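You operate a simulated robot arm through the tools that you are given. There is no shell and no other tool. Be economical: measure what you need, move in short steps, check, and stop when the job is done.

You are at the controls of a simulated robot arm. One attempt, no reset.

## Task
Stand both tubes in the orange tray and cap them there.
Fine: black cap on the red tube, grey cap on the white tube; one tube to a cell, the red tube in the short cell. Set down upright: red tube, white tube.

The check looks at the end state, three seconds after you hand in, the way a careful person would. Anything else that was tipped, shoved, dropped, spilled or broken makes it a failure. A push-on lid holds only when it is set on centred and level and pressed home; a screw cap is set on level and turned clockwise until tight.

## Robot
A 5-joint arm with a two-finger parallel gripper, fixed in place. Base frame: the origin is at the foot of the arm, x ahead of it, y to its left, z up; the work surface is at about z = 0. Lengths are in m, angles in rad, forces in N, time in s.
With the tool pointing down near the work surface it reaches from about 0.26 to 0.68 m from the base axis. Its first joint turns from -1.152 to 1.152 rad. The tool tilts only in the upright plane through the base axis and itself; it spins freely about its own axis. Payload 2.9 kg.
The TCP is the grasp point between the finger pads, 0.03 m short of the fingertips. In the tool frame z runs along the fingers and y along their closing line. The gripper opens to 0.11 m. The fingers are 0.02 m wide and 0.01 m thick; the gripper's body (0.048 by 0.112 m) begins 0.055 m behind the TCP.
Orientation is told as [roll, pitch, yaw] about the base's x, y, z axes, in that order, counted from this pose: with the fingers straight down and closing along the base's y, the tool's x points along the base's -x, its y along +y and its z along -z.

## Interface
- The arm moves only by the tool send_rows. Its argument "deltas" is a list of rows, each a list of 3 entries, a list of its own where there are three numbers: the gripper command, from -1 (shut) to 1 (fully open), values between in proportion, then the shift along the base's x, y, z in m, then the turn, a rotation vector about the base's x, y, z in rad. In form: [[grip, [dx, dy, dz], [wx, wy, wz]], ...]. A call has 1 to 10 rows; each row is the pose to reach, as a shift and turn from the pose commanded when the call began. Each row takes 0.2 s and may step no farther than 0.05 m and 0.15 rad from the row before; otherwise, or with a gripper value out of range, the whole call is refused. Where a pose cannot be reached the arm comes as near as it can. A force on the tool above 40 N (or 10 N above the force at the start of the call, whichever is more), or a blocked arm, ends the call early, and 0.2 s more pass. Each finger travels about 0.108 m/s and halts on what it meets, pressing with about 20 N; the grip force reading is that of the motor and also rises with nothing between the fingers. The clock runs only during rows and for 0.2 s after the last one: add rows that repeat a pose to give the fingers time. The reply holds the time, the measured pose of the TCP, the force on the tool along the base axes, the opening and the grip force, in the units named above and with some noise, with the torque about the TCP (base axes, N m) and any sound that the robot's microphone picked up.
- Cameras (640 x 400 px; columns grow to the right, rows downward): "scene" is fixed at [0.0332, -0.4476, 0.6161]; the picture's right is [0.80, -0.60, 0.00], its down [-0.27, -0.36, -0.90] and it looks along [0.53, 0.72, -0.44] (base axes); focal length 364 px, centre (320, 200). "wrist" rides on the gripper at [0.072, 0.017, -0.103] in the tool frame; the picture's right is [-0.23, 0.97, 0.00], its down [-0.76, -0.18, -0.62] and it looks along [-0.61, -0.14, 0.78] (tool axes); focal length 222 px, centre (320, 200). There is no depth. A picture from a camera that has moved, and an enlarged one, comes with that camera's place and axes in the base frame and with its lens.
- snapshot(camera): a new picture of that camera. It takes no simulated time.
- enlarge(camera, box): a new picture of the part [left, top, right, bottom] of that camera's present view, enlarged. It takes no simulated time.
- sign_off(): hands the job in; it is judged then, once.

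Go step by step. Nothing tells you positions but the pictures and the camera data: compare them with the known pose of the tool, close in by small moves and look again before you grip or let go. The budget is 120 turns and 84 pictures, counting those below and the enlarged ones. Unless the task says otherwise, let go and move clear before handing in, and close with one line.

The tools are called by a JSON object that holds its "name" and its "arguments". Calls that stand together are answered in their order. send_rows: Moves the arm, as the interface text tells. Its arguments: {"type":"object","properties":{"deltas":{"type":"array"}},"required":["deltas"]} The other tools are called the same way: snapshot (camera) takes a picture; enlarge (camera, box) takes an enlarged picture of a part of a camera's view; sign_off () hands the job in.

At the start:

```text
clock: 0.0
eef_pos: [0.2744, 0.3066, 0.4537]
orientation: [0.0, -0.001, -0.002]
force: [0.7, 0.1, 0.0]
torque: [0.02, 0.0, -0.01]
width: 0.1103
finger_force: 0.0
```

scene: 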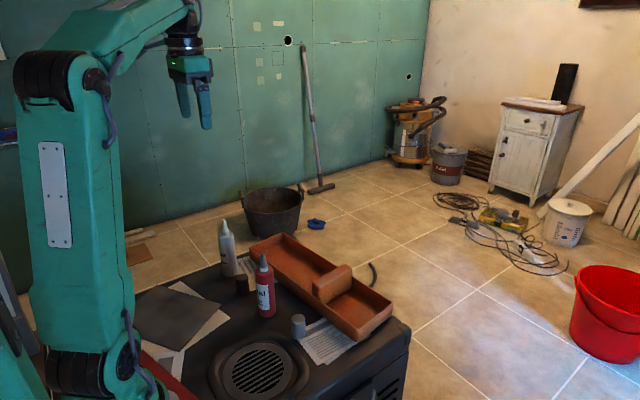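
wrist: 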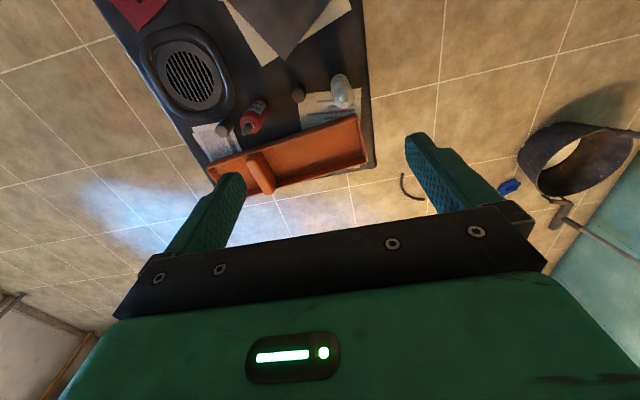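

I see a dark table with an orange tray with a divider, a red tube and a white tube outside it, and two caps. I'll look closer to measure positions.

{"name": "enlarge", "arguments": {"camera": "scene", "box": [200, 210, 420, 348]}}

{"name": "enlarge", "arguments": {"camera": "wrist", "box": [160, 50, 400, 200]}}

```text
2.90 times, centred on (310, 279) of scene
camera zoom: at [0.0332, -0.4476, 0.6161], right [0.8, -0.6, 0.0], down [-0.27, -0.36, -0.9], along [0.53, 0.72, -0.44], focal length 1055 px, centre (349, -29)
```

zoom: 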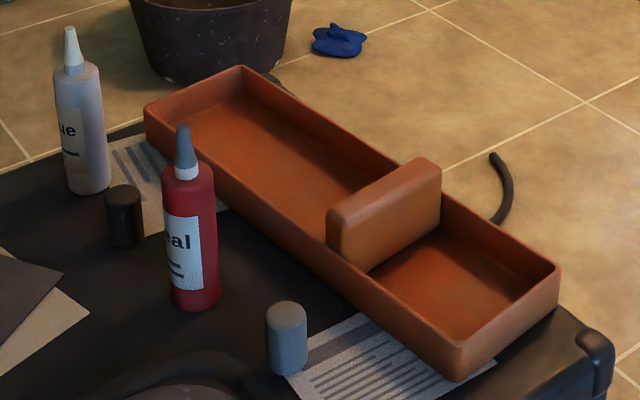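

```text
2.67 times, centred on (280, 125) of wrist
camera zoom: at [0.2004, 0.3228, 0.5583], right [0.23, 0.97, 0.0], down [0.76, -0.18, 0.62], along [0.61, -0.14, -0.78], focal length 592 px, centre (427, 400)
```

zoom: 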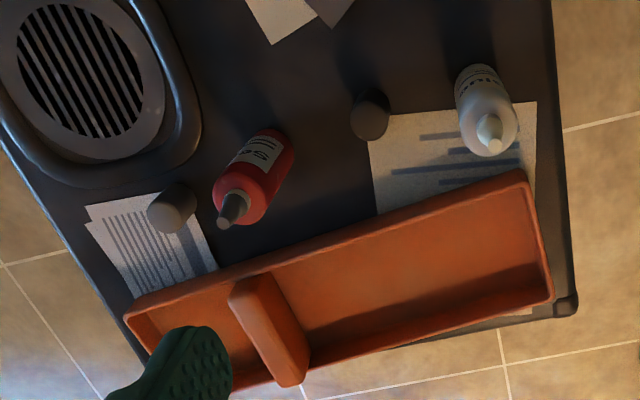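

The red tube is near (0.314, 0.15), white near (0.306, 0.337), black cap near (0.301, 0.248) and grey cap near (0.335, 0.044). The tray spans x 0.40–0.54. I'll go above the red tube and look again.

{"name": "send_rows", "arguments": {"deltas": [[0.45, [0.008, -0.032, -0.03], [0, 0, 0]], [0.45, [0.016, -0.064, -0.06], [0, 0, 0]], [0.45, [0.024, -0.096, -0.09], [0, 0, 0]], [0.45, [0.032, -0.128, -0.12], [0, 0, 0]], [0.45, [0.04, -0.157, -0.154], [0, 0, 0]], [0.45, [0.04, -0.157, -0.154], [0, 0, 0]]]}}

{"name": "snapshot", "arguments": {"camera": "wrist"}}

{"name": "enlarge", "arguments": {"camera": "scene", "box": [200, 150, 420, 348]}}

```text
clock: 1.4
eef_pos: [0.3141, 0.1473, 0.2988]
orientation: [0.0, -0.001, 0.001]
force: [0.0, 0.2, 0.3]
torque: [-0.04, 0.04, -0.02]
width: 0.0797
finger_force: 0.0
```

```text
79 pictures are left
camera wrist: at [0.2401, 0.1636, 0.4024], right [0.23, 0.97, 0.0], down [0.76, -0.18, 0.62], along [0.61, -0.14, -0.78], focal length 222 px, centre (320, 200)
```

wrist: 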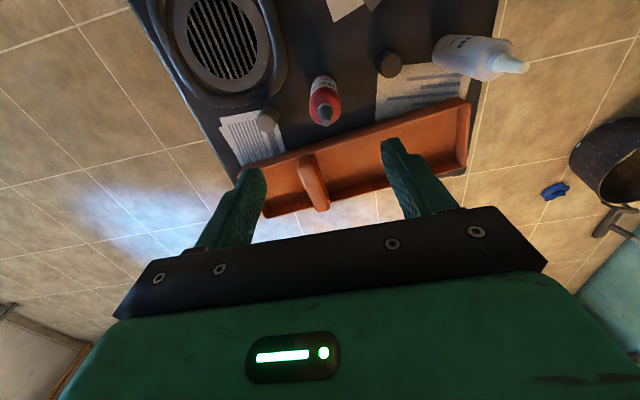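

```text
2.02 times, centred on (310, 249) of scene
camera zoom: at [0.0332, -0.4476, 0.6161], right [0.8, -0.6, 0.0], down [-0.27, -0.36, -0.9], along [0.53, 0.72, -0.44], focal length 736 px, centre (340, 101)
```

zoom: 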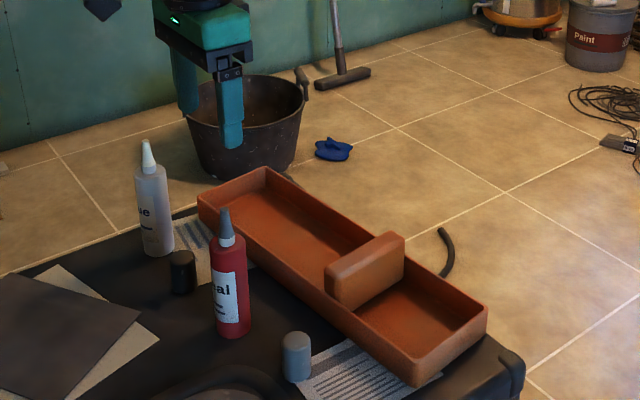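

Fingers are above the red tube, slightly off. I'll enlarge the wrist view to refine the tube position.

{"name": "enlarge", "arguments": {"camera": "wrist", "box": [240, 40, 400, 140]}}

{"name": "enlarge", "arguments": {"camera": "scene", "box": [230, 245, 310, 345]}}

{"name": "enlarge", "arguments": {"camera": "scene", "box": [210, 210, 290, 310]}}

```text
4.00 times, centred on (320, 90) of wrist
camera zoom: at [0.2401, 0.1636, 0.4024], right [0.23, 0.97, 0.0], down [0.76, -0.18, 0.62], along [0.61, -0.14, -0.78], focal length 888 px, centre (320, 640)
```

zoom: 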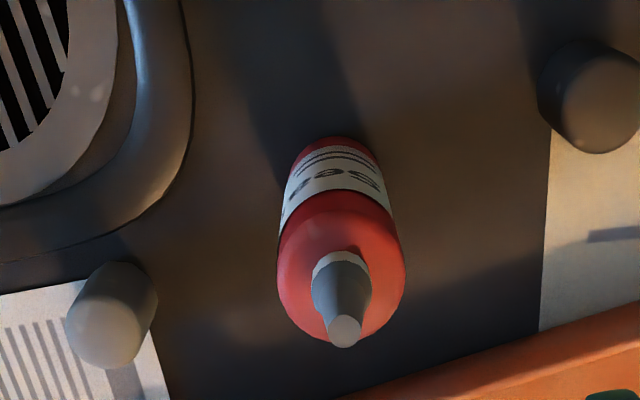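

```text
4.00 times, centred on (270, 295) of scene
camera zoom: at [0.0332, -0.4476, 0.6161], right [0.8, -0.6, 0.0], down [-0.27, -0.36, -0.9], along [0.53, 0.72, -0.44], focal length 1456 px, centre (520, -180)
```

zoom: 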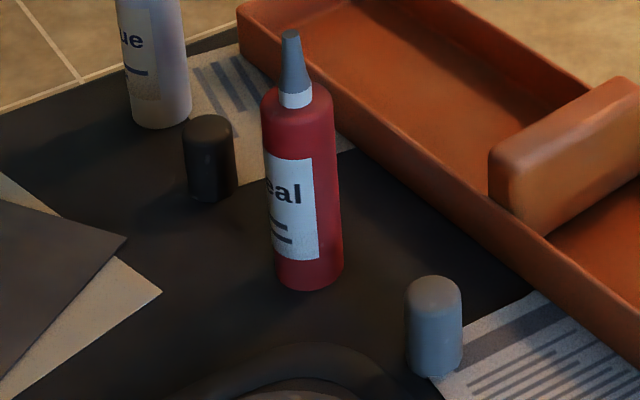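

```text
4.00 times, centred on (250, 260) of scene
camera zoom: at [0.0332, -0.4476, 0.6161], right [0.8, -0.6, 0.0], down [-0.27, -0.36, -0.9], along [0.53, 0.72, -0.44], focal length 1456 px, centre (600, -40)
```

zoom: 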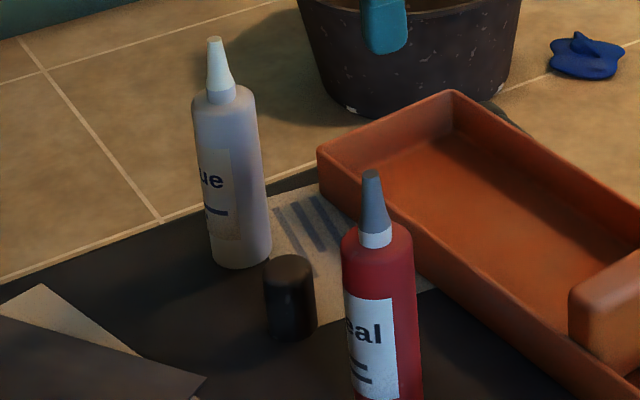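

Red tube axis is about (0.320, 0.151), shoulder about 0.12 and tip about 0.17. I'll descend around it so the palm stays above the tip.

{"name": "send_rows", "arguments": {"deltas": [[0.45, [0.006, 0.004, -0.04], [0, 0, 0]], [0.45, [0.006, 0.004, -0.08], [0, 0, 0]], [0.45, [0.006, 0.004, -0.12], [0, 0, 0]], [0.45, [0.006, 0.004, -0.15], [0, 0, 0]], [0.45, [0.006, 0.004, -0.17], [0, 0, 0]], [0.45, [0.006, 0.004, -0.174], [0, 0, 0]]]}}

{"name": "snapshot", "arguments": {"camera": "wrist"}}

{"name": "enlarge", "arguments": {"camera": "scene", "box": [210, 230, 310, 330]}}

```text
clock: 2.8
eef_pos: [0.3181, 0.152, 0.1278]
orientation: [0.001, -0.001, -0.001]
force: [0.8, -0.3, 0.1]
torque: [-0.03, 0.02, 0.06]
width: 0.0798
finger_force: 0.0
```

```text
74 pictures are left
camera wrist: at [0.2462, 0.1683, 0.232], right [0.23, 0.97, 0.0], down [0.76, -0.18, 0.62], along [0.61, -0.14, -0.78], focal length 222 px, centre (320, 200)
```

wrist: 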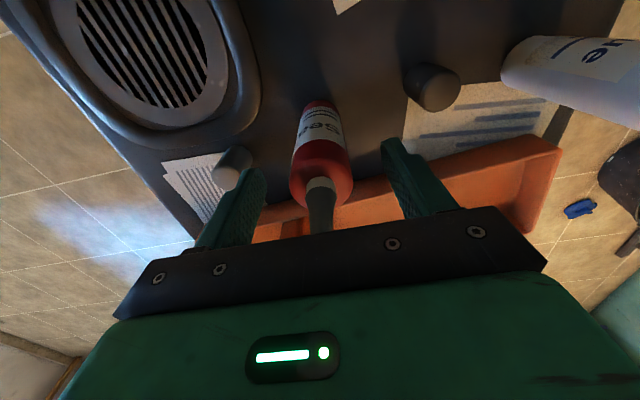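

```text
4.00 times, centred on (260, 280) of scene
camera zoom: at [0.0332, -0.4476, 0.6161], right [0.8, -0.6, 0.0], down [-0.27, -0.36, -0.9], along [0.53, 0.72, -0.44], focal length 1456 px, centre (560, -120)
```

zoom: 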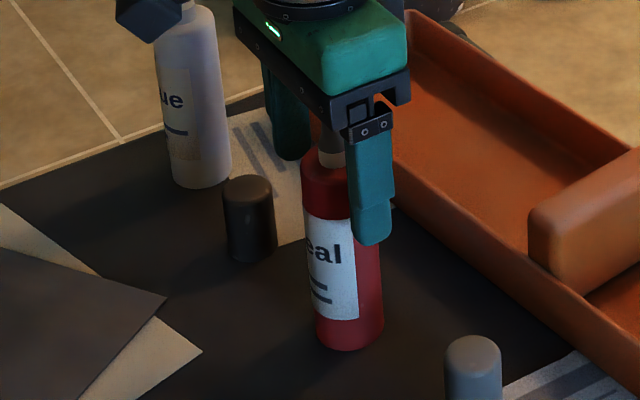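

The tube is centred between the fingers. I'll close the gripper.

{"name": "send_rows", "arguments": {"deltas": [[0.1, [0.002, 0, 0], [0, 0, 0]], [-0.2, [0.002, 0, 0], [0, 0, 0]], [-0.6, [0.002, 0, 0], [0, 0, 0]], [-1, [0.002, 0, 0], [0, 0, 0]], [-1, [0.002, 0, 0], [0, 0, 0]]]}}

```text
clock: 4.0
eef_pos: [0.3213, 0.1528, 0.1273]
orientation: [-0.001, 0.001, -0.001]
force: [0.2, -0.3, -1.1]
torque: [-0.03, -0.02, 0.01]
width: 0.0387
finger_force: 19.9
```

Gripped at 39 mm. Lift and look at the short cell.

{"name": "send_rows", "arguments": {"deltas": [[-1, [0, 0, 0.02], [0, 0, 0]], [-1, [0, 0, 0.05], [0, 0, 0]], [-1, [0, 0, 0.09], [0, 0, 0]], [-1, [0, 0, 0.13], [0, 0, 0]], [-1, [0, 0, 0.13], [0, 0, 0]]]}}

{"name": "enlarge", "arguments": {"camera": "scene", "box": [240, 220, 400, 345]}}

{"name": "snapshot", "arguments": {"camera": "wrist"}}

```text
clock: 5.2
eef_pos: [0.3219, 0.152, 0.2606]
orientation: [0.0, -0.001, 0.001]
force: [0.7, 0.0, -2.9]
torque: [0.02, 0.02, -0.01]
width: 0.039
finger_force: 20.4
```

```text
3.20 times, centred on (320, 282) of scene
camera zoom: at [0.0332, -0.4476, 0.6161], right [0.8, -0.6, 0.0], down [-0.27, -0.36, -0.9], along [0.53, 0.72, -0.44], focal length 1165 px, centre (320, -64)
```

zoom: 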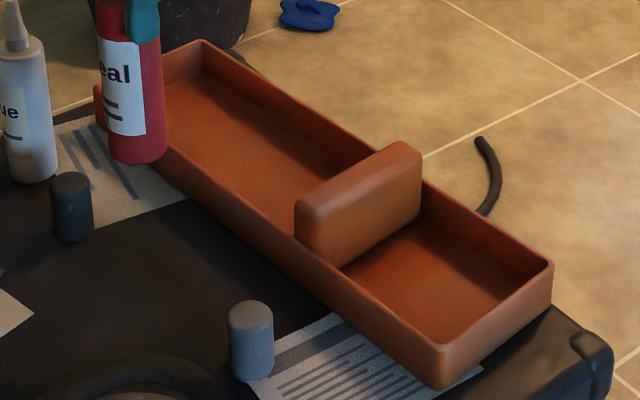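

```text
71 pictures are left
camera wrist: at [0.2478, 0.1686, 0.3642], right [0.23, 0.97, 0.0], down [0.76, -0.18, 0.62], along [0.61, -0.14, -0.78], focal length 222 px, centre (320, 200)
```

wrist: 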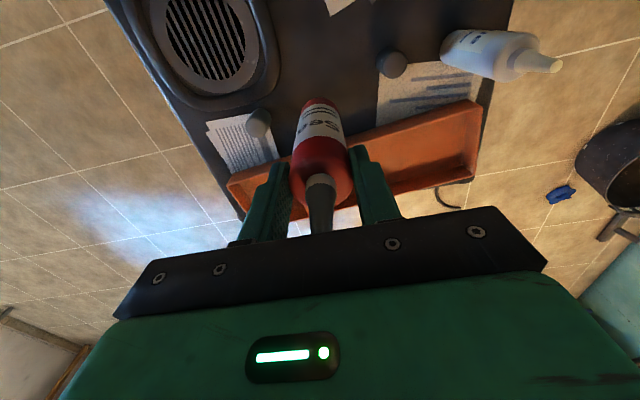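

The short cell centre is about (0.49, 0.018). I'll carry the red tube over it at height.

{"name": "send_rows", "arguments": {"deltas": [[-1, [0.034, -0.027, 0], [0, 0, 0]], [-1, [0.067, -0.054, 0], [0, 0, 0]], [-1, [0.101, -0.08, 0], [0, 0, 0]], [-1, [0.134, -0.107, 0], [0, 0, 0]], [-1, [0.168, -0.134, 0], [0, 0, 0]], [-1, [0.168, -0.134, -0.03], [0, 0, 0]], [-1, [0.168, -0.134, -0.06], [0, 0, 0]], [-1, [0.168, -0.134, -0.06], [0, 0, 0]]]}}

{"name": "enlarge", "arguments": {"camera": "scene", "box": [240, 200, 400, 345]}}

{"name": "snapshot", "arguments": {"camera": "wrist"}}

```text
clock: 7.0
eef_pos: [0.4906, 0.016, 0.1967]
orientation: [0.0, 0.0, 0.0]
force: [-0.2, -0.1, -1.8]
torque: [0.05, -0.04, -0.03]
width: 0.0386
finger_force: 20.3
```

```text
2.76 times, centred on (320, 272) of scene
camera zoom: at [0.0332, -0.4476, 0.6161], right [0.8, -0.6, 0.0], down [-0.27, -0.36, -0.9], along [0.53, 0.72, -0.44], focal length 1004 px, centre (320, 0)
```

zoom: 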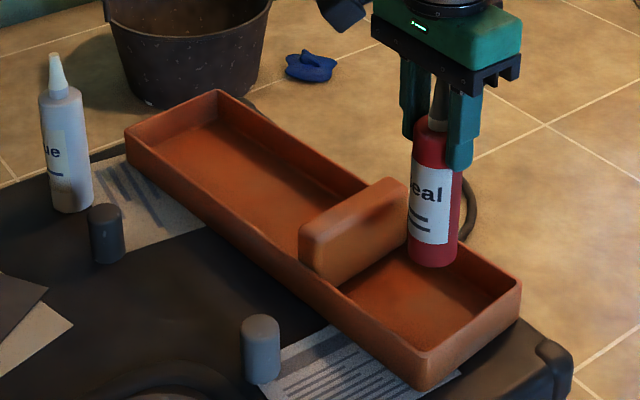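

```text
69 pictures are left
camera wrist: at [0.4165, 0.0332, 0.3004], right [0.23, 0.97, 0.0], down [0.76, -0.18, 0.62], along [0.61, -0.14, -0.78], focal length 222 px, centre (320, 200)
```

wrist: 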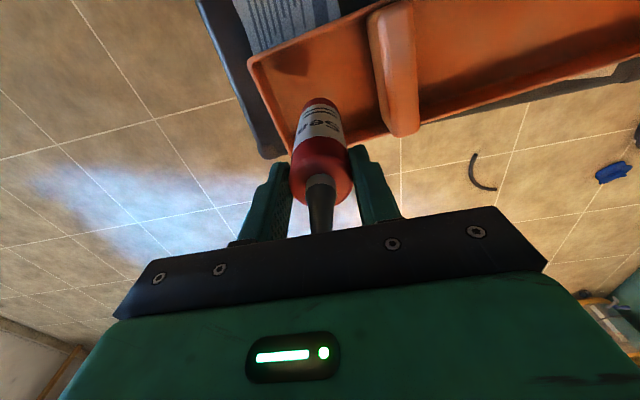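

The measured cell spans roughly y −0.028 to 0.08, so I'll shift 7 mm toward +y and lower.

{"name": "send_rows", "arguments": {"deltas": [[-1, [-0.002, 0.007, 0], [0, 0, 0]], [-1, [-0.002, 0.007, -0.02], [0, 0, 0]], [-1, [-0.002, 0.007, -0.04], [0, 0, 0]], [-1, [-0.002, 0.007, -0.055], [0, 0, 0]], [-1, [-0.002, 0.007, -0.059], [0, 0, 0]], [-1, [-0.002, 0.007, -0.059], [0, 0, 0]]]}}

{"name": "enlarge", "arguments": {"camera": "scene", "box": [290, 230, 400, 345]}}

```text
clock: 8.4
eef_pos: [0.488, 0.0259, 0.1373]
orientation: [-0.001, 0.001, 0.0]
force: [-0.4, -0.1, -1.8]
torque: [0.04, -0.01, 0.0]
width: 0.0388
finger_force: 20.5
```

```text
3.48 times, centred on (345, 288) of scene
camera zoom: at [0.0332, -0.4476, 0.6161], right [0.8, -0.6, 0.0], down [-0.27, -0.36, -0.9], along [0.53, 0.72, -0.44], focal length 1266 px, centre (233, -104)
```

zoom: 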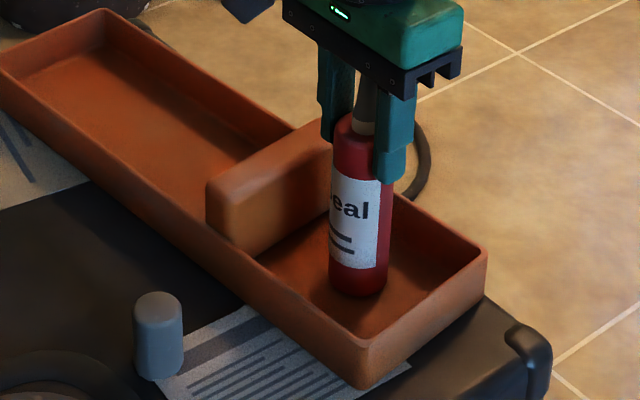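

Nicely in the cell, still hanging. Lower in small steps until contact.

{"name": "send_rows", "arguments": {"deltas": [[-1, [0, 0, -0.002], [0, 0, 0]], [-1, [0, 0, -0.003], [0, 0, 0]], [-1, [0, 0, -0.004], [0, 0, 0]], [-1, [0, 0, -0.004], [0, 0, 0]]]}}

```text
clock: 9.4
eef_pos: [0.4881, 0.0261, 0.1334]
orientation: [0.0, 0.0, 0.0]
force: [-0.2, -0.5, -1.5]
torque: [-0.02, 0.03, -0.03]
width: 0.0387
finger_force: 20.4
```

{"name": "send_rows", "arguments": {"deltas": [[-1, [0, 0, -0.001], [0, 0, 0]], [-1, [0, 0, -0.002], [0, 0, 0]], [-1, [0, 0, -0.002], [0, 0, 0]]]}}

```text
clock: 10.2
eef_pos: [0.4887, 0.0258, 0.133]
orientation: [0.0, -0.001, 0.002]
force: [-4.0, -1.2, 12.3]
torque: [-0.02, 0.39, 0.04]
width: 0.0385
finger_force: 19.8
```

Contact with the floor. I'll ease up slightly and open.

{"name": "send_rows", "arguments": {"deltas": [[-1, [0, 0, 0.0015], [0, 0, 0]], [-0.2, [0, 0, 0.0015], [0, 0, 0]], [0.1, [0, 0, 0.0015], [0, 0, 0]], [0.3, [0, 0, 0.0015], [0, 0, 0]], [0.3, [0, 0, 0.0015], [0, 0, 0]]]}}

{"name": "enlarge", "arguments": {"camera": "scene", "box": [290, 230, 400, 345]}}

{"name": "snapshot", "arguments": {"camera": "wrist"}}

```text
clock: 11.4
eef_pos: [0.4881, 0.0264, 0.133]
orientation: [0.001, 0.001, 0.0]
force: [0.8, 0.4, -0.2]
torque: [0.03, 0.04, -0.01]
width: 0.0715
finger_force: 0.0
```

```text
3.48 times, centred on (345, 288) of scene
camera zoom: at [0.0332, -0.4476, 0.6161], right [0.8, -0.6, 0.0], down [-0.27, -0.36, -0.9], along [0.53, 0.72, -0.44], focal length 1266 px, centre (233, -104)
```

zoom: 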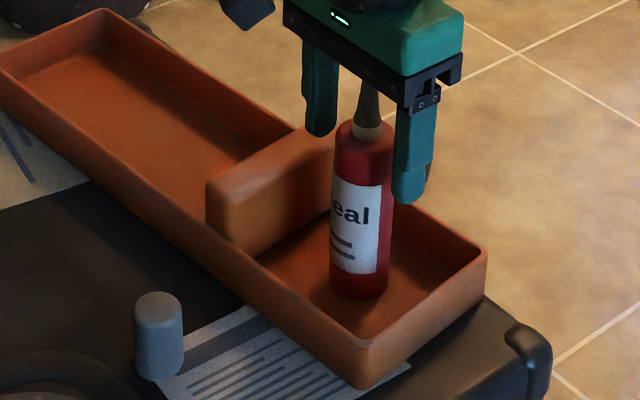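

```text
66 pictures are left
camera wrist: at [0.4146, 0.0427, 0.2369], right [0.23, 0.97, 0.0], down [0.76, -0.18, 0.62], along [0.61, -0.14, -0.78], focal length 222 px, centre (320, 200)
```

wrist: 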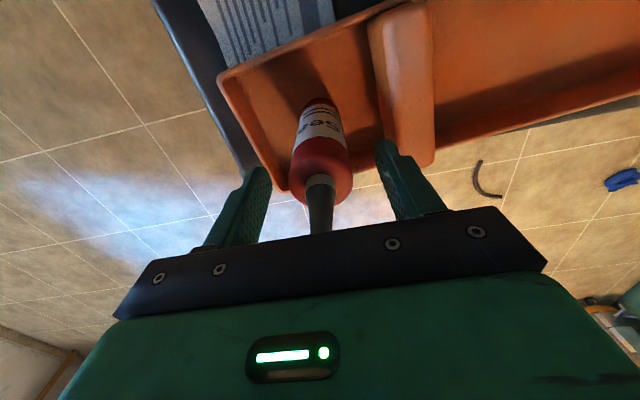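

Red tube stands upright in the short cell. To centre it in x too, I'll rise clear, turn the tool 90° and squeeze it lightly there.

{"name": "send_rows", "arguments": {"deltas": [[0.3, [0, 0, 0.03], [0, 0, 0]], [0.3, [0, 0, 0.06], [0, 0, 0]], [0.3, [0, 0, 0.09], [0, 0, 0]], [0.3, [0, 0, 0.09], [0, 0, 0.15]], [0.3, [0, 0, 0.09], [0, 0, 0.3]], [0.3, [0, 0, 0.09], [0, 0, 0.45]], [0.3, [0, 0, 0.09], [0, 0, 0.6]], [0.3, [0, 0, 0.09], [0, 0, 0.75]], [0.3, [0, 0, 0.09], [0, 0, 0.9]]]}}

{"name": "send_rows", "arguments": {"deltas": [[0.3, [0, 0, 0], [0, 0, 0.14]], [0.3, [0, 0, 0], [0, 0, 0.28]], [0.3, [0, 0, 0], [0, 0, 0.42]], [0.3, [0, 0, 0], [0, 0, 0.56]], [0.3, [0, 0, 0], [0, 0, 0.671]], [0.3, [0, 0, 0], [0, 0, 0.671]]]}}

{"name": "snapshot", "arguments": {"camera": "wrist"}}

```text
clock: 13.4
eef_pos: [0.4877, 0.0262, 0.223]
orientation: [-0.001, 0.0, 0.901]
force: [0.3, 0.1, -1.0]
torque: [0.05, 0.03, 0.0]
width: 0.0715
finger_force: 0.0
```

```text
clock: 14.8
eef_pos: [0.4881, 0.0252, 0.223]
orientation: [0.001, 0.0, 1.573]
force: [-0.3, -0.6, 0.6]
torque: [0.02, 0.01, 0.01]
width: 0.0715
finger_force: 0.1
```

```text
65 pictures are left
camera wrist: at [0.4697, -0.0466, 0.3265], right [-0.97, 0.22, 0.0], down [0.18, 0.76, 0.62], along [0.14, 0.61, -0.78], focal length 222 px, centre (320, 200)
```

wrist: 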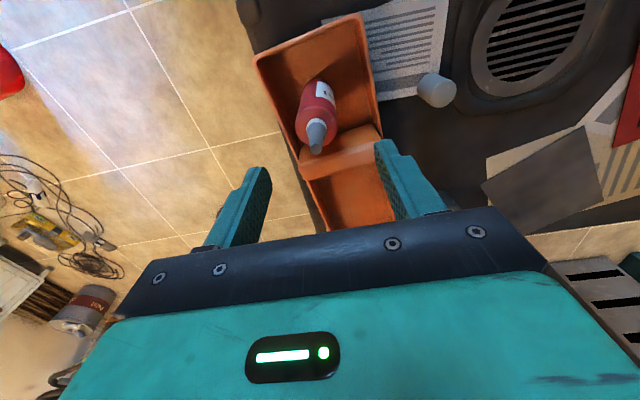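

The tube axis looks ~3 mm toward +x. I'll shift, descend and squeeze.

{"name": "send_rows", "arguments": {"deltas": [[0.3, [0.003, 0, -0.03], [0, 0, 0]], [0.3, [0.003, 0, -0.06], [0, 0, 0]], [0.3, [0.003, 0, -0.089], [0, 0, 0]], [0.3, [0.003, 0, -0.089], [0, 0, 0]]]}}

{"name": "enlarge", "arguments": {"camera": "wrist", "box": [220, 60, 420, 260]}}

```text
clock: 15.8
eef_pos: [0.4911, 0.0246, 0.1342]
orientation: [0.0, 0.002, 1.57]
force: [0.2, -0.4, -0.5]
torque: [0.01, 0.0, -0.04]
width: 0.0712
finger_force: 0.1
```

```text
2.00 times, centred on (320, 160) of wrist
camera zoom: at [0.4729, -0.0472, 0.2378], right [-0.97, 0.23, 0.0], down [0.18, 0.76, 0.62], along [0.14, 0.61, -0.78], focal length 444 px, centre (320, 280)
```

zoom: 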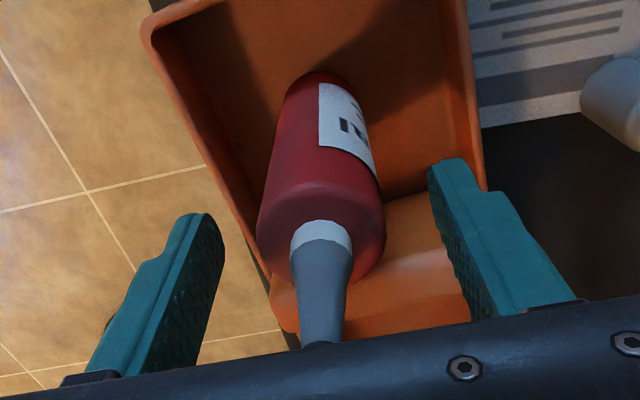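

Well centred. Squeeze now.

{"name": "send_rows", "arguments": {"deltas": [[0, [0, 0, 0], [0, 0, 0]], [-0.2, [0, 0, 0], [0, 0, 0]], [-0.35, [0, 0, 0], [0, 0, 0]], [-0.5, [0, 0, 0], [0, 0, 0]], [-1, [0, 0, 0], [0, 0, 0]], [-1, [0, 0, 0.005], [0, 0, 0]], [-1, [0, 0, 0.005], [0, 0, 0]], [-1, [0, 0, 0.001], [0, 0, 0]], [-1, [0, 0, -0.0005], [0, 0, 0]], [-1, [0, 0, -0.0005], [0, 0, 0]]]}}

```text
clock: 18.0
eef_pos: [0.4923, 0.0258, 0.1344]
orientation: [0.0, 0.0, 1.57]
force: [-1.5, -0.4, 4.4]
torque: [-0.11, 0.15, 0.0]
width: 0.0386
finger_force: 19.7
```

Red tube centred at command (0.4914, 0.0266). Release, rise and go to above the white tube.

{"name": "send_rows", "arguments": {"deltas": [[-0.2, [0, 0, 0.0005], [0, 0, 0]], [0.1, [0, 0, 0.0005], [0, 0, 0]], [0.3, [0, 0, 0.0005], [0, 0, 0]], [0.3, [0, 0, 0.03], [0, 0, 0]], [0.3, [0, 0, 0.07], [0, 0, 0]], [0.3, [0, 0, 0.11], [0, 0, 0]], [0.3, [0, 0, 0.11], [0, 0, 0]]]}}

{"name": "send_rows", "arguments": {"deltas": [[0.3, [-0.022, 0.04, 0], [0, 0, 0]], [0.3, [-0.044, 0.08, 0], [0, 0, 0]], [0.3, [-0.066, 0.12, 0], [0, 0, 0]], [0.3, [-0.088, 0.16, 0], [0, 0, 0]], [0.3, [-0.11, 0.2, 0], [0, 0, 0]], [0.3, [-0.132, 0.24, 0], [0, 0, 0]], [0.3, [-0.154, 0.28, 0], [0, 0, 0]], [0.4, [-0.175, 0.316, 0], [0, 0, 0]], [0.4, [-0.175, 0.316, 0], [0, 0, 0]]]}}

{"name": "enlarge", "arguments": {"camera": "wrist", "box": [220, 60, 420, 260]}}

{"name": "snapshot", "arguments": {"camera": "scene"}}

```text
clock: 19.6
eef_pos: [0.4902, 0.0252, 0.2421]
orientation: [0.0, -0.001, 1.571]
force: [0.2, -0.7, -0.4]
torque: [0.0, 0.0, -0.03]
width: 0.0715
finger_force: 0.0
```

```text
clock: 21.6
eef_pos: [0.3167, 0.3436, 0.2419]
orientation: [0.001, 0.0, 1.571]
force: [0.2, -1.4, -0.4]
torque: [-0.01, -0.03, 0.0]
width: 0.0771
finger_force: 0.1
```

```text
2.00 times, centred on (320, 160) of wrist
camera zoom: at [0.298, 0.2697, 0.3462], right [-0.97, 0.23, 0.0], down [0.18, 0.76, 0.62], along [0.14, 0.61, -0.78], focal length 444 px, centre (320, 280)
```

zoom: 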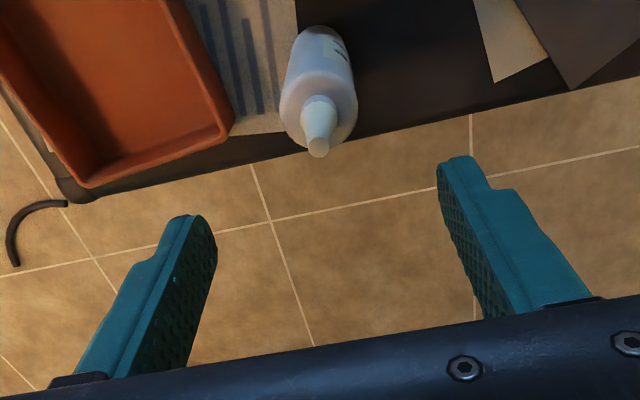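

```text
62 pictures are left
```

scene: 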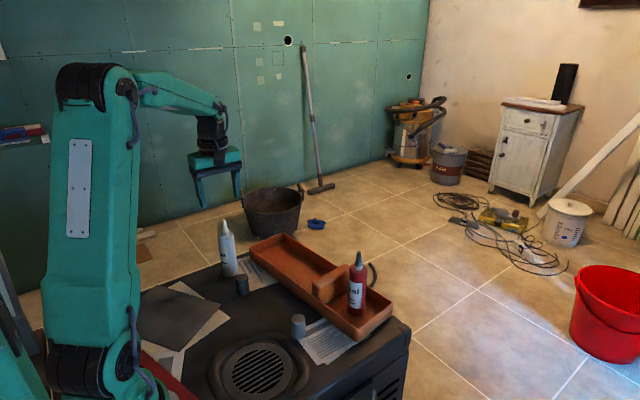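

White tube is at about (0.315, 0.339). Descend and squeeze along x first.

{"name": "send_rows", "arguments": {"deltas": [[0.4, [-0.0015, -0.004, -0.04], [0, 0, 0]], [0.4, [-0.0015, -0.004, -0.08], [0, 0, 0]], [0.4, [-0.0015, -0.004, -0.11], [0, 0, 0]], [0.4, [-0.0015, -0.004, -0.118], [0, 0, 0]], [0.4, [-0.0015, -0.004, -0.118], [0, 0, 0]]]}}

{"name": "enlarge", "arguments": {"camera": "wrist", "box": [220, 60, 420, 260]}}

{"name": "enlarge", "arguments": {"camera": "scene", "box": [180, 190, 290, 300]}}

```text
clock: 22.8
eef_pos: [0.3156, 0.3383, 0.1249]
orientation: [-0.001, 0.0, 1.571]
force: [0.0, -0.6, 0.8]
torque: [0.0, -0.01, -0.01]
width: 0.0771
finger_force: 0.1
```

```text
2.00 times, centred on (320, 160) of wrist
camera zoom: at [0.2976, 0.2659, 0.2285], right [-0.97, 0.23, 0.0], down [0.18, 0.76, 0.62], along [0.14, 0.61, -0.78], focal length 444 px, centre (320, 280)
```

zoom: 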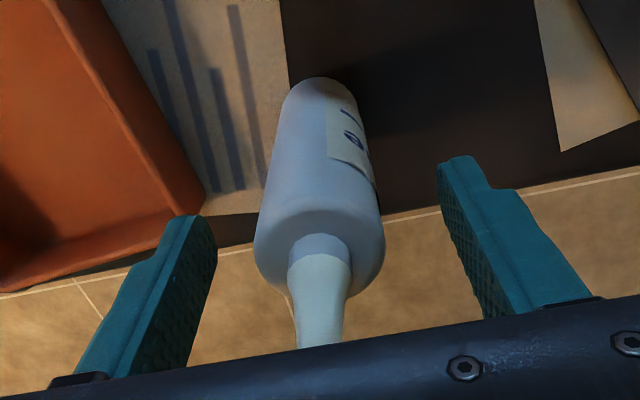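

```text
3.64 times, centred on (235, 245) of scene
camera zoom: at [0.0332, -0.4476, 0.6161], right [0.8, -0.6, 0.0], down [-0.27, -0.36, -0.9], along [0.53, 0.72, -0.44], focal length 1324 px, centre (629, 36)
```

zoom: 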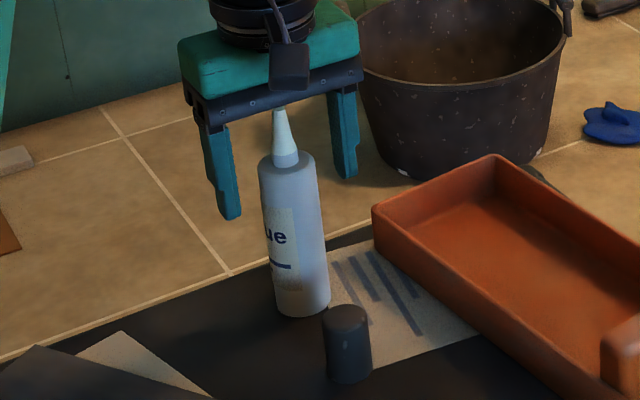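

Centred. Grip, lift.

{"name": "send_rows", "arguments": {"deltas": [[0.1, [0, 0, 0], [0, 0, 0]], [-0.2, [0, 0, 0], [0, 0, 0]], [-0.35, [0, 0, 0], [0, 0, 0]], [-1, [0, 0, 0], [0, 0, 0]], [-1, [0, 0, 0], [0, 0, 0]], [-1, [0, 0, 0.03], [0, 0, 0]], [-1, [0, 0, 0.07], [0, 0, 0]], [-1, [0, 0, 0.1], [0, 0, 0]], [-1, [0, 0, 0.1], [0, 0, 0]]]}}

{"name": "send_rows", "arguments": {"deltas": [[-1, [0.031, -0.026, 0], [0, 0, 0]], [-1, [0.062, -0.052, 0], [0, 0, 0]], [-1, [0.093, -0.078, 0], [0, 0, 0]], [-1, [0.124, -0.103, 0], [0, 0, 0]], [-1, [0.155, -0.1286, 0], [0, 0, 0]], [-1, [0.155, -0.1286, -0.03], [0, 0, 0]], [-1, [0.155, -0.1286, -0.06], [0, 0, 0]], [-1, [0.155, -0.1286, -0.06], [0, 0, 0]]]}}

{"name": "enlarge", "arguments": {"camera": "scene", "box": [220, 200, 400, 345]}}

{"name": "snapshot", "arguments": {"camera": "wrist"}}

```text
clock: 24.8
eef_pos: [0.3171, 0.3393, 0.2264]
orientation: [0.001, -0.001, 1.571]
force: [0.9, -1.1, -2.6]
torque: [-0.02, 0.03, 0.02]
width: 0.0386
finger_force: 20.1
```

```text
clock: 26.6
eef_pos: [0.4706, 0.2109, 0.1635]
orientation: [0.0, 0.0, 1.57]
force: [1.0, 0.1, -1.7]
torque: [-0.03, 0.02, 0.0]
width: 0.0388
finger_force: 19.3
```

```text
2.76 times, centred on (310, 272) of scene
camera zoom: at [0.0332, -0.4476, 0.6161], right [0.8, -0.6, 0.0], down [-0.27, -0.36, -0.9], along [0.53, 0.72, -0.44], focal length 1004 px, centre (348, 0)
```

zoom: 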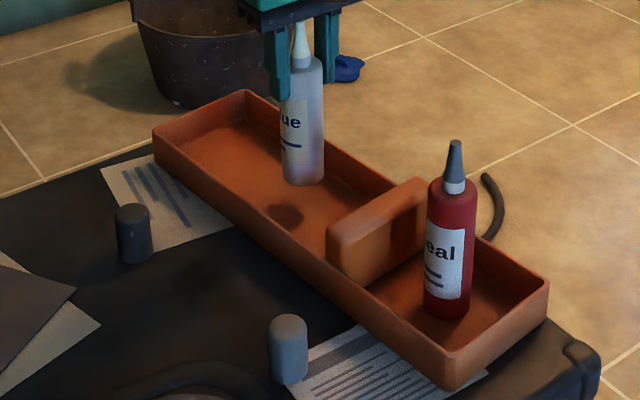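

```text
58 pictures are left
camera wrist: at [0.4531, 0.1377, 0.2685], right [-0.97, 0.23, 0.0], down [0.18, 0.76, 0.62], along [0.14, 0.61, -0.78], focal length 222 px, centre (320, 200)
```

wrist: 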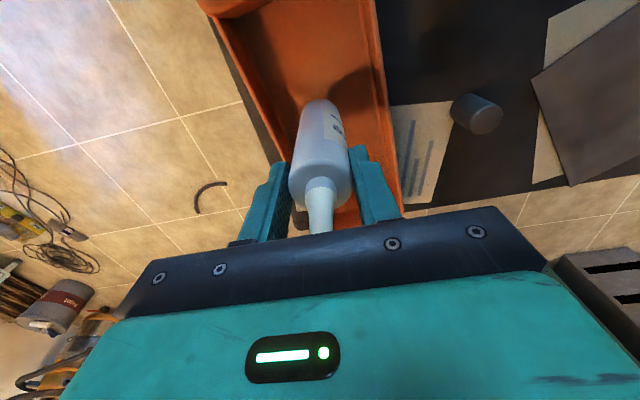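

Over the long cell, centred. Lower to the floor and stop at contact.

{"name": "send_rows", "arguments": {"deltas": [[-1, [0, 0, -0.015], [0, 0, 0]], [-1, [0, 0, -0.028], [0, 0, 0]], [-1, [0, 0, -0.031], [0, 0, 0]], [-1, [0, 0, -0.032], [0, 0, 0]], [-1, [0, 0, -0.033], [0, 0, 0]], [-1, [0, 0, -0.033], [0, 0, 0]]]}}

```text
clock: 28.0
eef_pos: [0.4704, 0.21, 0.1317]
orientation: [0.002, 0.001, 1.569]
force: [-0.6, -0.5, -2.6]
torque: [0.01, -0.04, 0.02]
width: 0.0386
finger_force: 20.1
```

{"name": "send_rows", "arguments": {"deltas": [[-1, [0, 0, -0.001], [0, 0, 0]], [-1, [0, 0, -0.002], [0, 0, 0]], [-1, [0, 0, -0.002], [0, 0, 0]]]}}

```text
clock: 28.8
eef_pos: [0.4701, 0.2098, 0.1302]
orientation: [-0.001, 0.0, 1.571]
force: [-0.8, -0.3, -0.8]
torque: [-0.01, -0.01, -0.02]
width: 0.0385
finger_force: 20.2
```

{"name": "send_rows", "arguments": {"deltas": [[-1, [0, 0, -0.001], [0, 0, 0]], [-1, [0, 0, -0.001], [0, 0, 0]], [-1, [0, 0, -0.001], [0, 0, 0]]]}}

```text
clock: 29.6
eef_pos: [0.4708, 0.209, 0.1297]
orientation: [-0.003, 0.002, 1.57]
force: [-1.7, -2.4, 7.5]
torque: [-0.21, 0.19, 0.03]
width: 0.0386
finger_force: 20.0
```

Contact reached. Release, rise, and turn the tool back to yaw 0 to centre the tube along y.

{"name": "send_rows", "arguments": {"deltas": [[-1, [0, 0, 0.001], [0, 0, 0]], [-0.2, [0, 0, 0.001], [0, 0, 0]], [0.1, [0, 0, 0.001], [0, 0, 0]], [0.3, [0, 0, 0.001], [0, 0, 0]], [0.3, [0, 0, 0.04], [0, 0, 0]], [0.3, [0, 0, 0.085], [0, 0, -0.05]], [0.3, [0, 0, 0.1], [0, 0, -0.2]], [0.3, [0, 0, 0.1], [0, 0, -0.35]], [0.3, [0, 0, 0.1], [0, 0, -0.5]]]}}

{"name": "send_rows", "arguments": {"deltas": [[0.3, [0, 0, 0], [0, 0, -0.15]], [0.3, [0, 0, 0], [0, 0, -0.3]], [0.3, [0, 0, 0], [0, 0, -0.45]], [0.3, [0, 0, 0], [0, 0, -0.6]], [0.3, [0, 0, 0], [0, 0, -0.75]], [0.3, [0, 0, 0], [0, 0, -0.9]], [0.3, [0, 0, 0], [0, 0, -1.05]], [0.3, [0, 0, 0], [0, 0, -1.071]], [0.3, [0, 0, 0], [0, 0, -1.071]]]}}

{"name": "enlarge", "arguments": {"camera": "wrist", "box": [220, 60, 420, 260]}}

```text
clock: 31.6
eef_pos: [0.4696, 0.211, 0.231]
orientation: [0.0, -0.001, 1.067]
force: [-0.2, 0.8, -0.1]
torque: [-0.01, -0.01, -0.01]
width: 0.0716
finger_force: 0.1
```

```text
clock: 33.6
eef_pos: [0.4687, 0.2086, 0.2292]
orientation: [0.0, 0.001, -0.002]
force: [0.5, -0.2, 0.7]
torque: [-0.01, -0.02, 0.01]
width: 0.0714
finger_force: 0.1
```

```text
2.00 times, centred on (320, 160) of wrist
camera zoom: at [0.3958, 0.2263, 0.3333], right [0.23, 0.97, 0.0], down [0.76, -0.18, 0.62], along [0.61, -0.14, -0.78], focal length 444 px, centre (320, 280)
```

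zoom: 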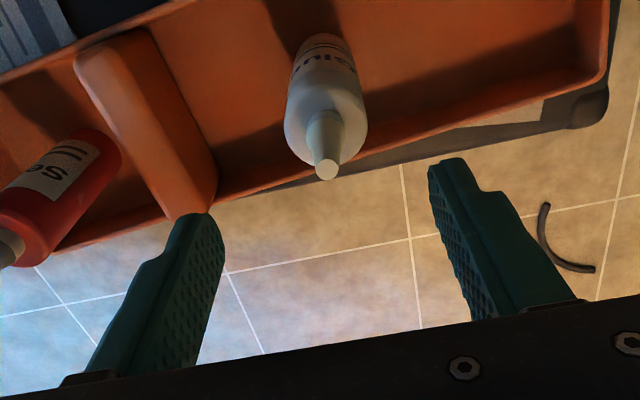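

Tube is ~2 mm toward +y. Descend and squeeze.

{"name": "send_rows", "arguments": {"deltas": [[0.3, [0, 0.002, -0.04], [0, 0, 0]], [0.3, [0, 0.002, -0.08], [0, 0, 0]], [0.3, [0, 0.002, -0.098], [0, 0, 0]], [0, [0, 0.002, -0.098], [0, 0, 0]], [-0.2, [0, 0.002, -0.098], [0, 0, 0]], [-0.35, [0, 0.002, -0.098], [0, 0, 0]], [-1, [0, 0.002, -0.098], [0, 0, 0]], [-1, [0, 0.002, -0.098], [0, 0, 0]]]}}

{"name": "send_rows", "arguments": {"deltas": [[-1, [0, 0, 0.004], [0, 0, 0]], [-1, [0, 0, 0.004], [0, 0, 0]], [-1, [0, 0, 0.0005], [0, 0, 0]], [-1, [0, 0, -0.001], [0, 0, 0]], [-1, [0, 0, -0.001], [0, 0, 0]]]}}

```text
clock: 35.4
eef_pos: [0.4696, 0.2111, 0.1326]
orientation: [-0.001, 0.001, 0.0]
force: [-0.1, 0.0, -0.4]
torque: [0.04, -0.04, 0.0]
width: 0.0386
finger_force: 20.4
```

```text
clock: 36.6
eef_pos: [0.4697, 0.2119, 0.1315]
orientation: [0.001, -0.002, 0.001]
force: [-4.1, 1.1, 12.3]
torque: [0.03, 0.39, -0.05]
width: 0.0386
finger_force: 19.8
```

White tube is upright at command (0.4699, 0.212). Release, rise, and go above the black cap near (0.308, 0.25).

{"name": "send_rows", "arguments": {"deltas": [[-1, [0, 0, 0.001], [0, 0, 0]], [-0.2, [0, 0, 0.001], [0, 0, 0]], [0.1, [0, 0, 0.001], [0, 0, 0]], [0.3, [0, 0, 0.001], [0, 0, 0]], [0.3, [0, 0, 0.04], [0, 0, 0]], [0.3, [0, 0, 0.085], [0, 0, 0]], [0.3, [0, 0, 0.1], [0, 0, 0]]]}}

{"name": "send_rows", "arguments": {"deltas": [[0.2, [-0.04, 0.01, 0], [0, 0, 0]], [0.2, [-0.08, 0.019, 0], [0, 0, 0]], [0.2, [-0.12, 0.028, 0], [0, 0, 0]], [0.2, [-0.162, 0.038, 0], [0, 0, 0]], [0.2, [-0.162, 0.038, -0.04], [0, 0, 0]], [0.2, [-0.162, 0.038, -0.07], [0, 0, 0]], [0.2, [-0.162, 0.038, -0.07], [0, 0, 0]]]}}

{"name": "enlarge", "arguments": {"camera": "wrist", "box": [220, 60, 420, 260]}}

{"name": "enlarge", "arguments": {"camera": "scene", "box": [200, 190, 410, 350]}}

```text
clock: 38.2
eef_pos: [0.4694, 0.2123, 0.2309]
orientation: [-0.001, -0.001, 0.002]
force: [-0.3, -0.1, 0.5]
torque: [0.03, -0.01, 0.02]
width: 0.0716
finger_force: 0.1
```

```text
clock: 39.8
eef_pos: [0.3081, 0.2526, 0.1579]
orientation: [0.0, 0.0, -0.001]
force: [-0.4, 0.8, 1.0]
torque: [-0.01, 0.01, 0.01]
width: 0.066
finger_force: 0.1
```

```text
2.00 times, centred on (320, 160) of wrist
camera zoom: at [0.234, 0.2682, 0.2618], right [0.23, 0.97, 0.0], down [0.76, -0.18, 0.62], along [0.61, -0.14, -0.78], focal length 444 px, centre (320, 280)
```

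zoom: 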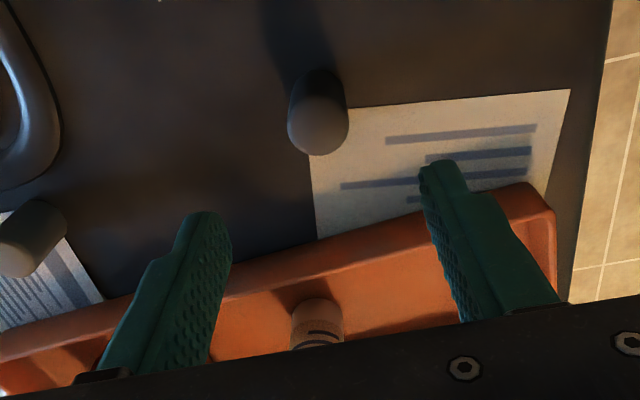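

```text
2.50 times, centred on (305, 270) of scene
camera zoom: at [0.0332, -0.4476, 0.6161], right [0.8, -0.6, 0.0], down [-0.27, -0.36, -0.9], along [0.53, 0.72, -0.44], focal length 910 px, centre (358, 25)
```

zoom: 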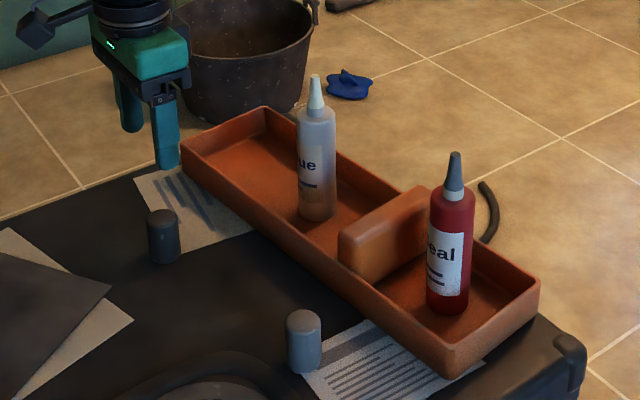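

Cap is aligned under the TCP. Descend and close at mid-height on the black cap to centre it along y.

{"name": "send_rows", "arguments": {"deltas": [[0.2, [0.0005, 0.0005, -0.04], [0, 0, 0]], [0.2, [0.0005, 0.0005, -0.08], [0, 0, 0]], [0.2, [0.0005, 0.0005, -0.11], [0, 0, 0]], [0.2, [0.0005, 0.0005, -0.12], [0, 0, 0]], [-0.1, [0.0005, 0.0005, -0.12], [0, 0, 0]], [-0.3, [0.0005, 0.0005, -0.12], [0, 0, 0]], [-0.4, [0.0005, 0.0005, -0.12], [0, 0, 0]], [-0.5, [0.0005, 0.0005, -0.12], [0, 0, 0]], [-1, [0.0005, 0.0005, -0.12], [0, 0, 0]]]}}

{"name": "enlarge", "arguments": {"camera": "wrist", "box": [220, 60, 420, 260]}}

{"name": "enlarge", "arguments": {"camera": "scene", "box": [200, 190, 320, 310]}}

```text
clock: 41.8
eef_pos: [0.3083, 0.2509, 0.0388]
orientation: [0.0, 0.0, 0.001]
force: [-0.7, 0.3, 0.1]
torque: [0.0, 0.01, 0.0]
width: 0.0269
finger_force: 20.0
```

```text
2.00 times, centred on (320, 160) of wrist
camera zoom: at [0.2341, 0.2678, 0.1429], right [0.23, 0.97, 0.0], down [0.76, -0.18, 0.62], along [0.61, -0.14, -0.78], focal length 444 px, centre (320, 280)
```

zoom: 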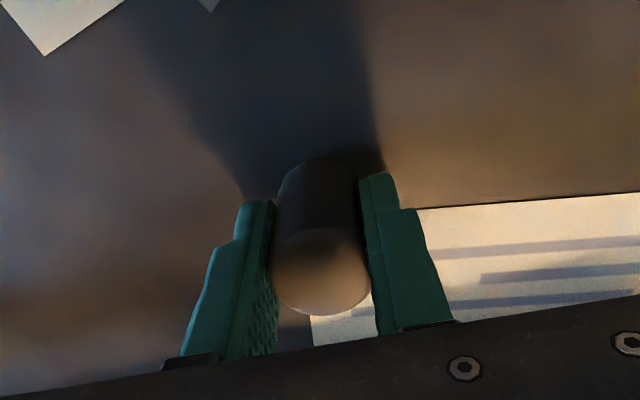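

```text
3.33 times, centred on (260, 250) of scene
camera zoom: at [0.0332, -0.4476, 0.6161], right [0.8, -0.6, 0.0], down [-0.27, -0.36, -0.9], along [0.53, 0.72, -0.44], focal length 1214 px, centre (520, 33)
```

zoom: 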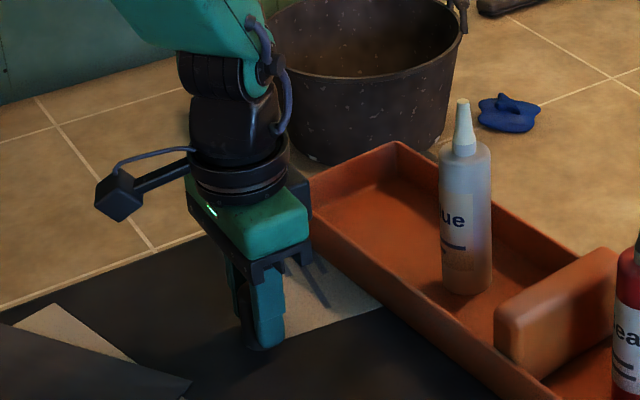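

Squeezed (27 mm). Now release, rise, turn 90° and squeeze along x.

{"name": "send_rows", "arguments": {"deltas": [[-0.3, [0, 0, 0], [0, 0, 0]], [0.0, [0, 0, 0], [0, 0, 0]], [0.2, [0, 0, 0], [0, 0, 0]], [0.2, [0, 0, 0.04], [0, 0, 0]], [0.2, [0, 0, 0.075], [0, 0, 0]], [0.2, [0, 0, 0.075], [0, 0, 0.15]], [0.2, [0, 0, 0.075], [0, 0, 0.3]], [0.2, [0, 0, 0.075], [0, 0, 0.45]], [0.2, [0, 0, 0.075], [0, 0, 0.6]], [0.2, [0, 0, 0.075], [0, 0, 0.75]]]}}

{"name": "send_rows", "arguments": {"deltas": [[0.2, [0, 0, 0], [0, 0, 0.15]], [0.2, [0, 0, 0], [0, 0, 0.3]], [0.2, [0, 0, 0], [0, 0, 0.45]], [0.2, [0, 0, 0], [0, 0, 0.6]], [0.2, [0, 0, 0], [0, 0, 0.75]], [0.2, [0, 0, 0], [0, 0, 0.821]], [0.2, [0, 0, 0], [0, 0, 0.821]]]}}

{"name": "enlarge", "arguments": {"camera": "wrist", "box": [220, 60, 420, 260]}}

```text
clock: 44.0
eef_pos: [0.308, 0.2504, 0.1158]
orientation: [0.001, 0.001, 0.753]
force: [0.3, -0.8, -0.1]
torque: [0.02, -0.02, 0.02]
width: 0.0661
finger_force: 0.0
```

```text
clock: 45.6
eef_pos: [0.3086, 0.2508, 0.1152]
orientation: [-0.001, 0.0, 1.572]
force: [-0.9, 0.0, 0.4]
torque: [0.02, -0.03, -0.02]
width: 0.0657
finger_force: 0.1
```

```text
2.00 times, centred on (320, 160) of wrist
camera zoom: at [0.29, 0.1776, 0.2196], right [-0.97, 0.23, 0.0], down [0.18, 0.76, 0.62], along [0.14, 0.61, -0.78], focal length 444 px, centre (320, 280)
```

zoom: 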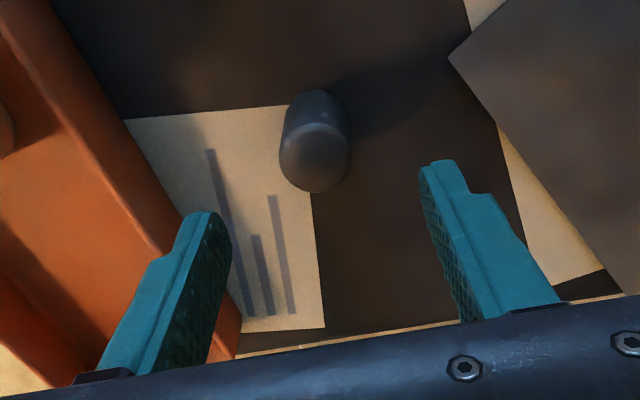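

Cap is ~2 mm toward +x; adjust, descend and grip, then lift.

{"name": "send_rows", "arguments": {"deltas": [[0.2, [0.002, 0, -0.03], [0, 0, 0]], [0.2, [0.002, 0, -0.06], [0, 0, 0]], [0.2, [0.002, 0, -0.074], [0, 0, 0]], [-0.1, [0.002, 0, -0.074], [0, 0, 0]], [-0.3, [0.002, 0, -0.074], [0, 0, 0]], [-0.4, [0.002, 0, -0.074], [0, 0, 0]], [-0.5, [0.002, 0, -0.074], [0, 0, 0]], [-1, [0.002, 0, -0.074], [0, 0, 0]], [-1, [0.002, 0, -0.074], [0, 0, 0]]]}}

{"name": "send_rows", "arguments": {"deltas": [[-1, [0, 0, 0.02], [0, 0, 0]], [-1, [0, 0, 0.06], [0, 0, 0]], [-1, [0, 0, 0.1], [0, 0, 0]], [-1, [0, 0, 0.14], [0, 0, 0]], [-1, [0, 0, 0.18], [0, 0, 0]], [-1, [0, 0, 0.21], [0, 0, 0]], [-1, [0, 0, 0.21], [0, 0, 0]]]}}

{"name": "enlarge", "arguments": {"camera": "wrist", "box": [220, 60, 420, 260]}}

{"name": "enlarge", "arguments": {"camera": "scene", "box": [180, 130, 300, 250]}}

```text
clock: 47.6
eef_pos: [0.312, 0.2505, 0.0411]
orientation: [0.001, 0.0, 1.57]
force: [0.2, -0.1, 0.3]
torque: [0.02, 0.02, 0.0]
width: 0.0271
finger_force: 19.4
```

```text
clock: 49.2
eef_pos: [0.3105, 0.2521, 0.2505]
orientation: [0.0, 0.001, 1.572]
force: [-0.2, 0.0, 0.3]
torque: [-0.01, 0.0, -0.01]
width: 0.0271
finger_force: 19.6
```

```text
2.00 times, centred on (320, 160) of wrist
camera zoom: at [0.2915, 0.1784, 0.3547], right [-0.97, 0.23, 0.0], down [0.18, 0.76, 0.62], along [0.14, 0.61, -0.78], focal length 444 px, centre (320, 280)
```

zoom: 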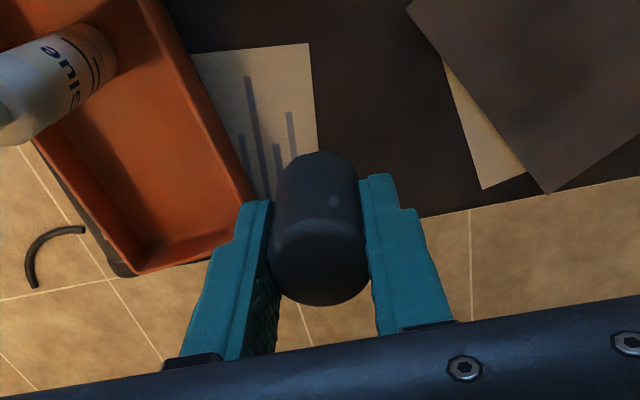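

```text
3.33 times, centred on (240, 190) of scene
camera zoom: at [0.0332, -0.4476, 0.6161], right [0.8, -0.6, 0.0], down [-0.27, -0.36, -0.9], along [0.53, 0.72, -0.44], focal length 1214 px, centre (587, 233)
```

zoom: 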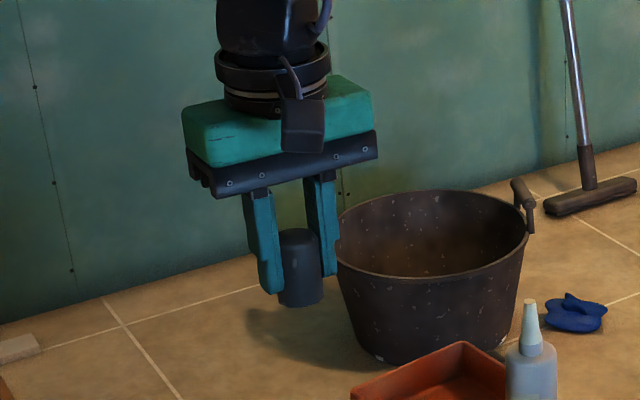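

Cap is held level and centred. Carry it above the red tube.

{"name": "send_rows", "arguments": {"deltas": [[-1, [0.03, -0.037, 0], [0, 0, 0]], [-1, [0.06, -0.075, 0], [0, 0, 0]], [-1, [0.09, -0.112, 0], [0, 0, 0]], [-1, [0.121, -0.149, 0], [0, 0, 0]], [-1, [0.151, -0.187, 0], [0, 0, 0]], [-1, [0.181, -0.2239, 0], [0, 0, 0]], [-1, [0.181, -0.2239, -0.02], [0, 0, 0]], [-1, [0.181, -0.2239, -0.02], [0, 0, 0]]]}}

{"name": "snapshot", "arguments": {"camera": "wrist"}}

{"name": "enlarge", "arguments": {"camera": "scene", "box": [290, 190, 410, 310]}}

```text
clock: 51.0
eef_pos: [0.4906, 0.0257, 0.2302]
orientation: [-0.002, -0.001, 1.572]
force: [-1.2, 0.1, 0.4]
torque: [0.02, 0.04, -0.03]
width: 0.0272
finger_force: 20.0
```

```text
49 pictures are left
camera wrist: at [0.4727, -0.0469, 0.335], right [-0.97, 0.23, 0.0], down [0.18, 0.76, 0.62], along [0.14, 0.61, -0.78], focal length 222 px, centre (320, 200)
```

wrist: 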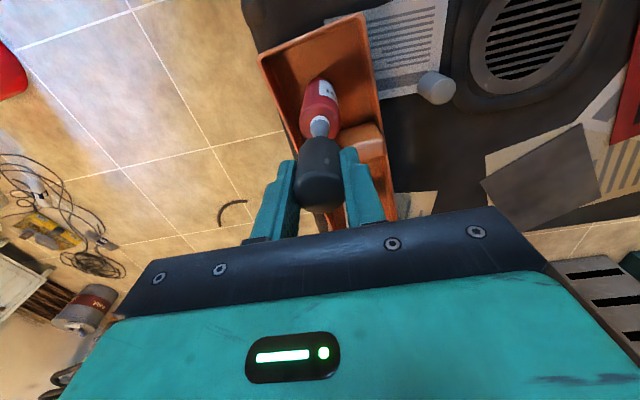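

```text
3.33 times, centred on (350, 250) of scene
camera zoom: at [0.0332, -0.4476, 0.6161], right [0.8, -0.6, 0.0], down [-0.27, -0.36, -0.9], along [0.53, 0.72, -0.44], focal length 1214 px, centre (220, 33)
```

zoom: 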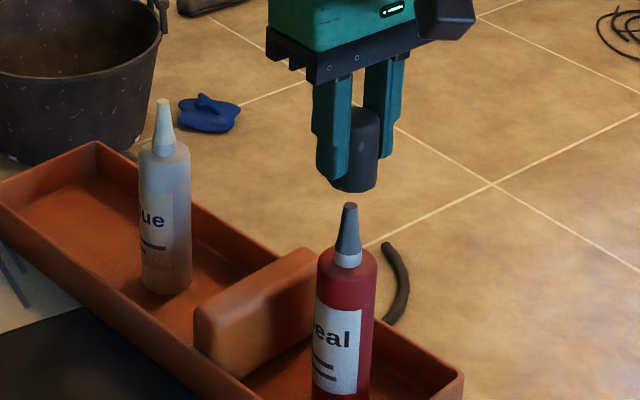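

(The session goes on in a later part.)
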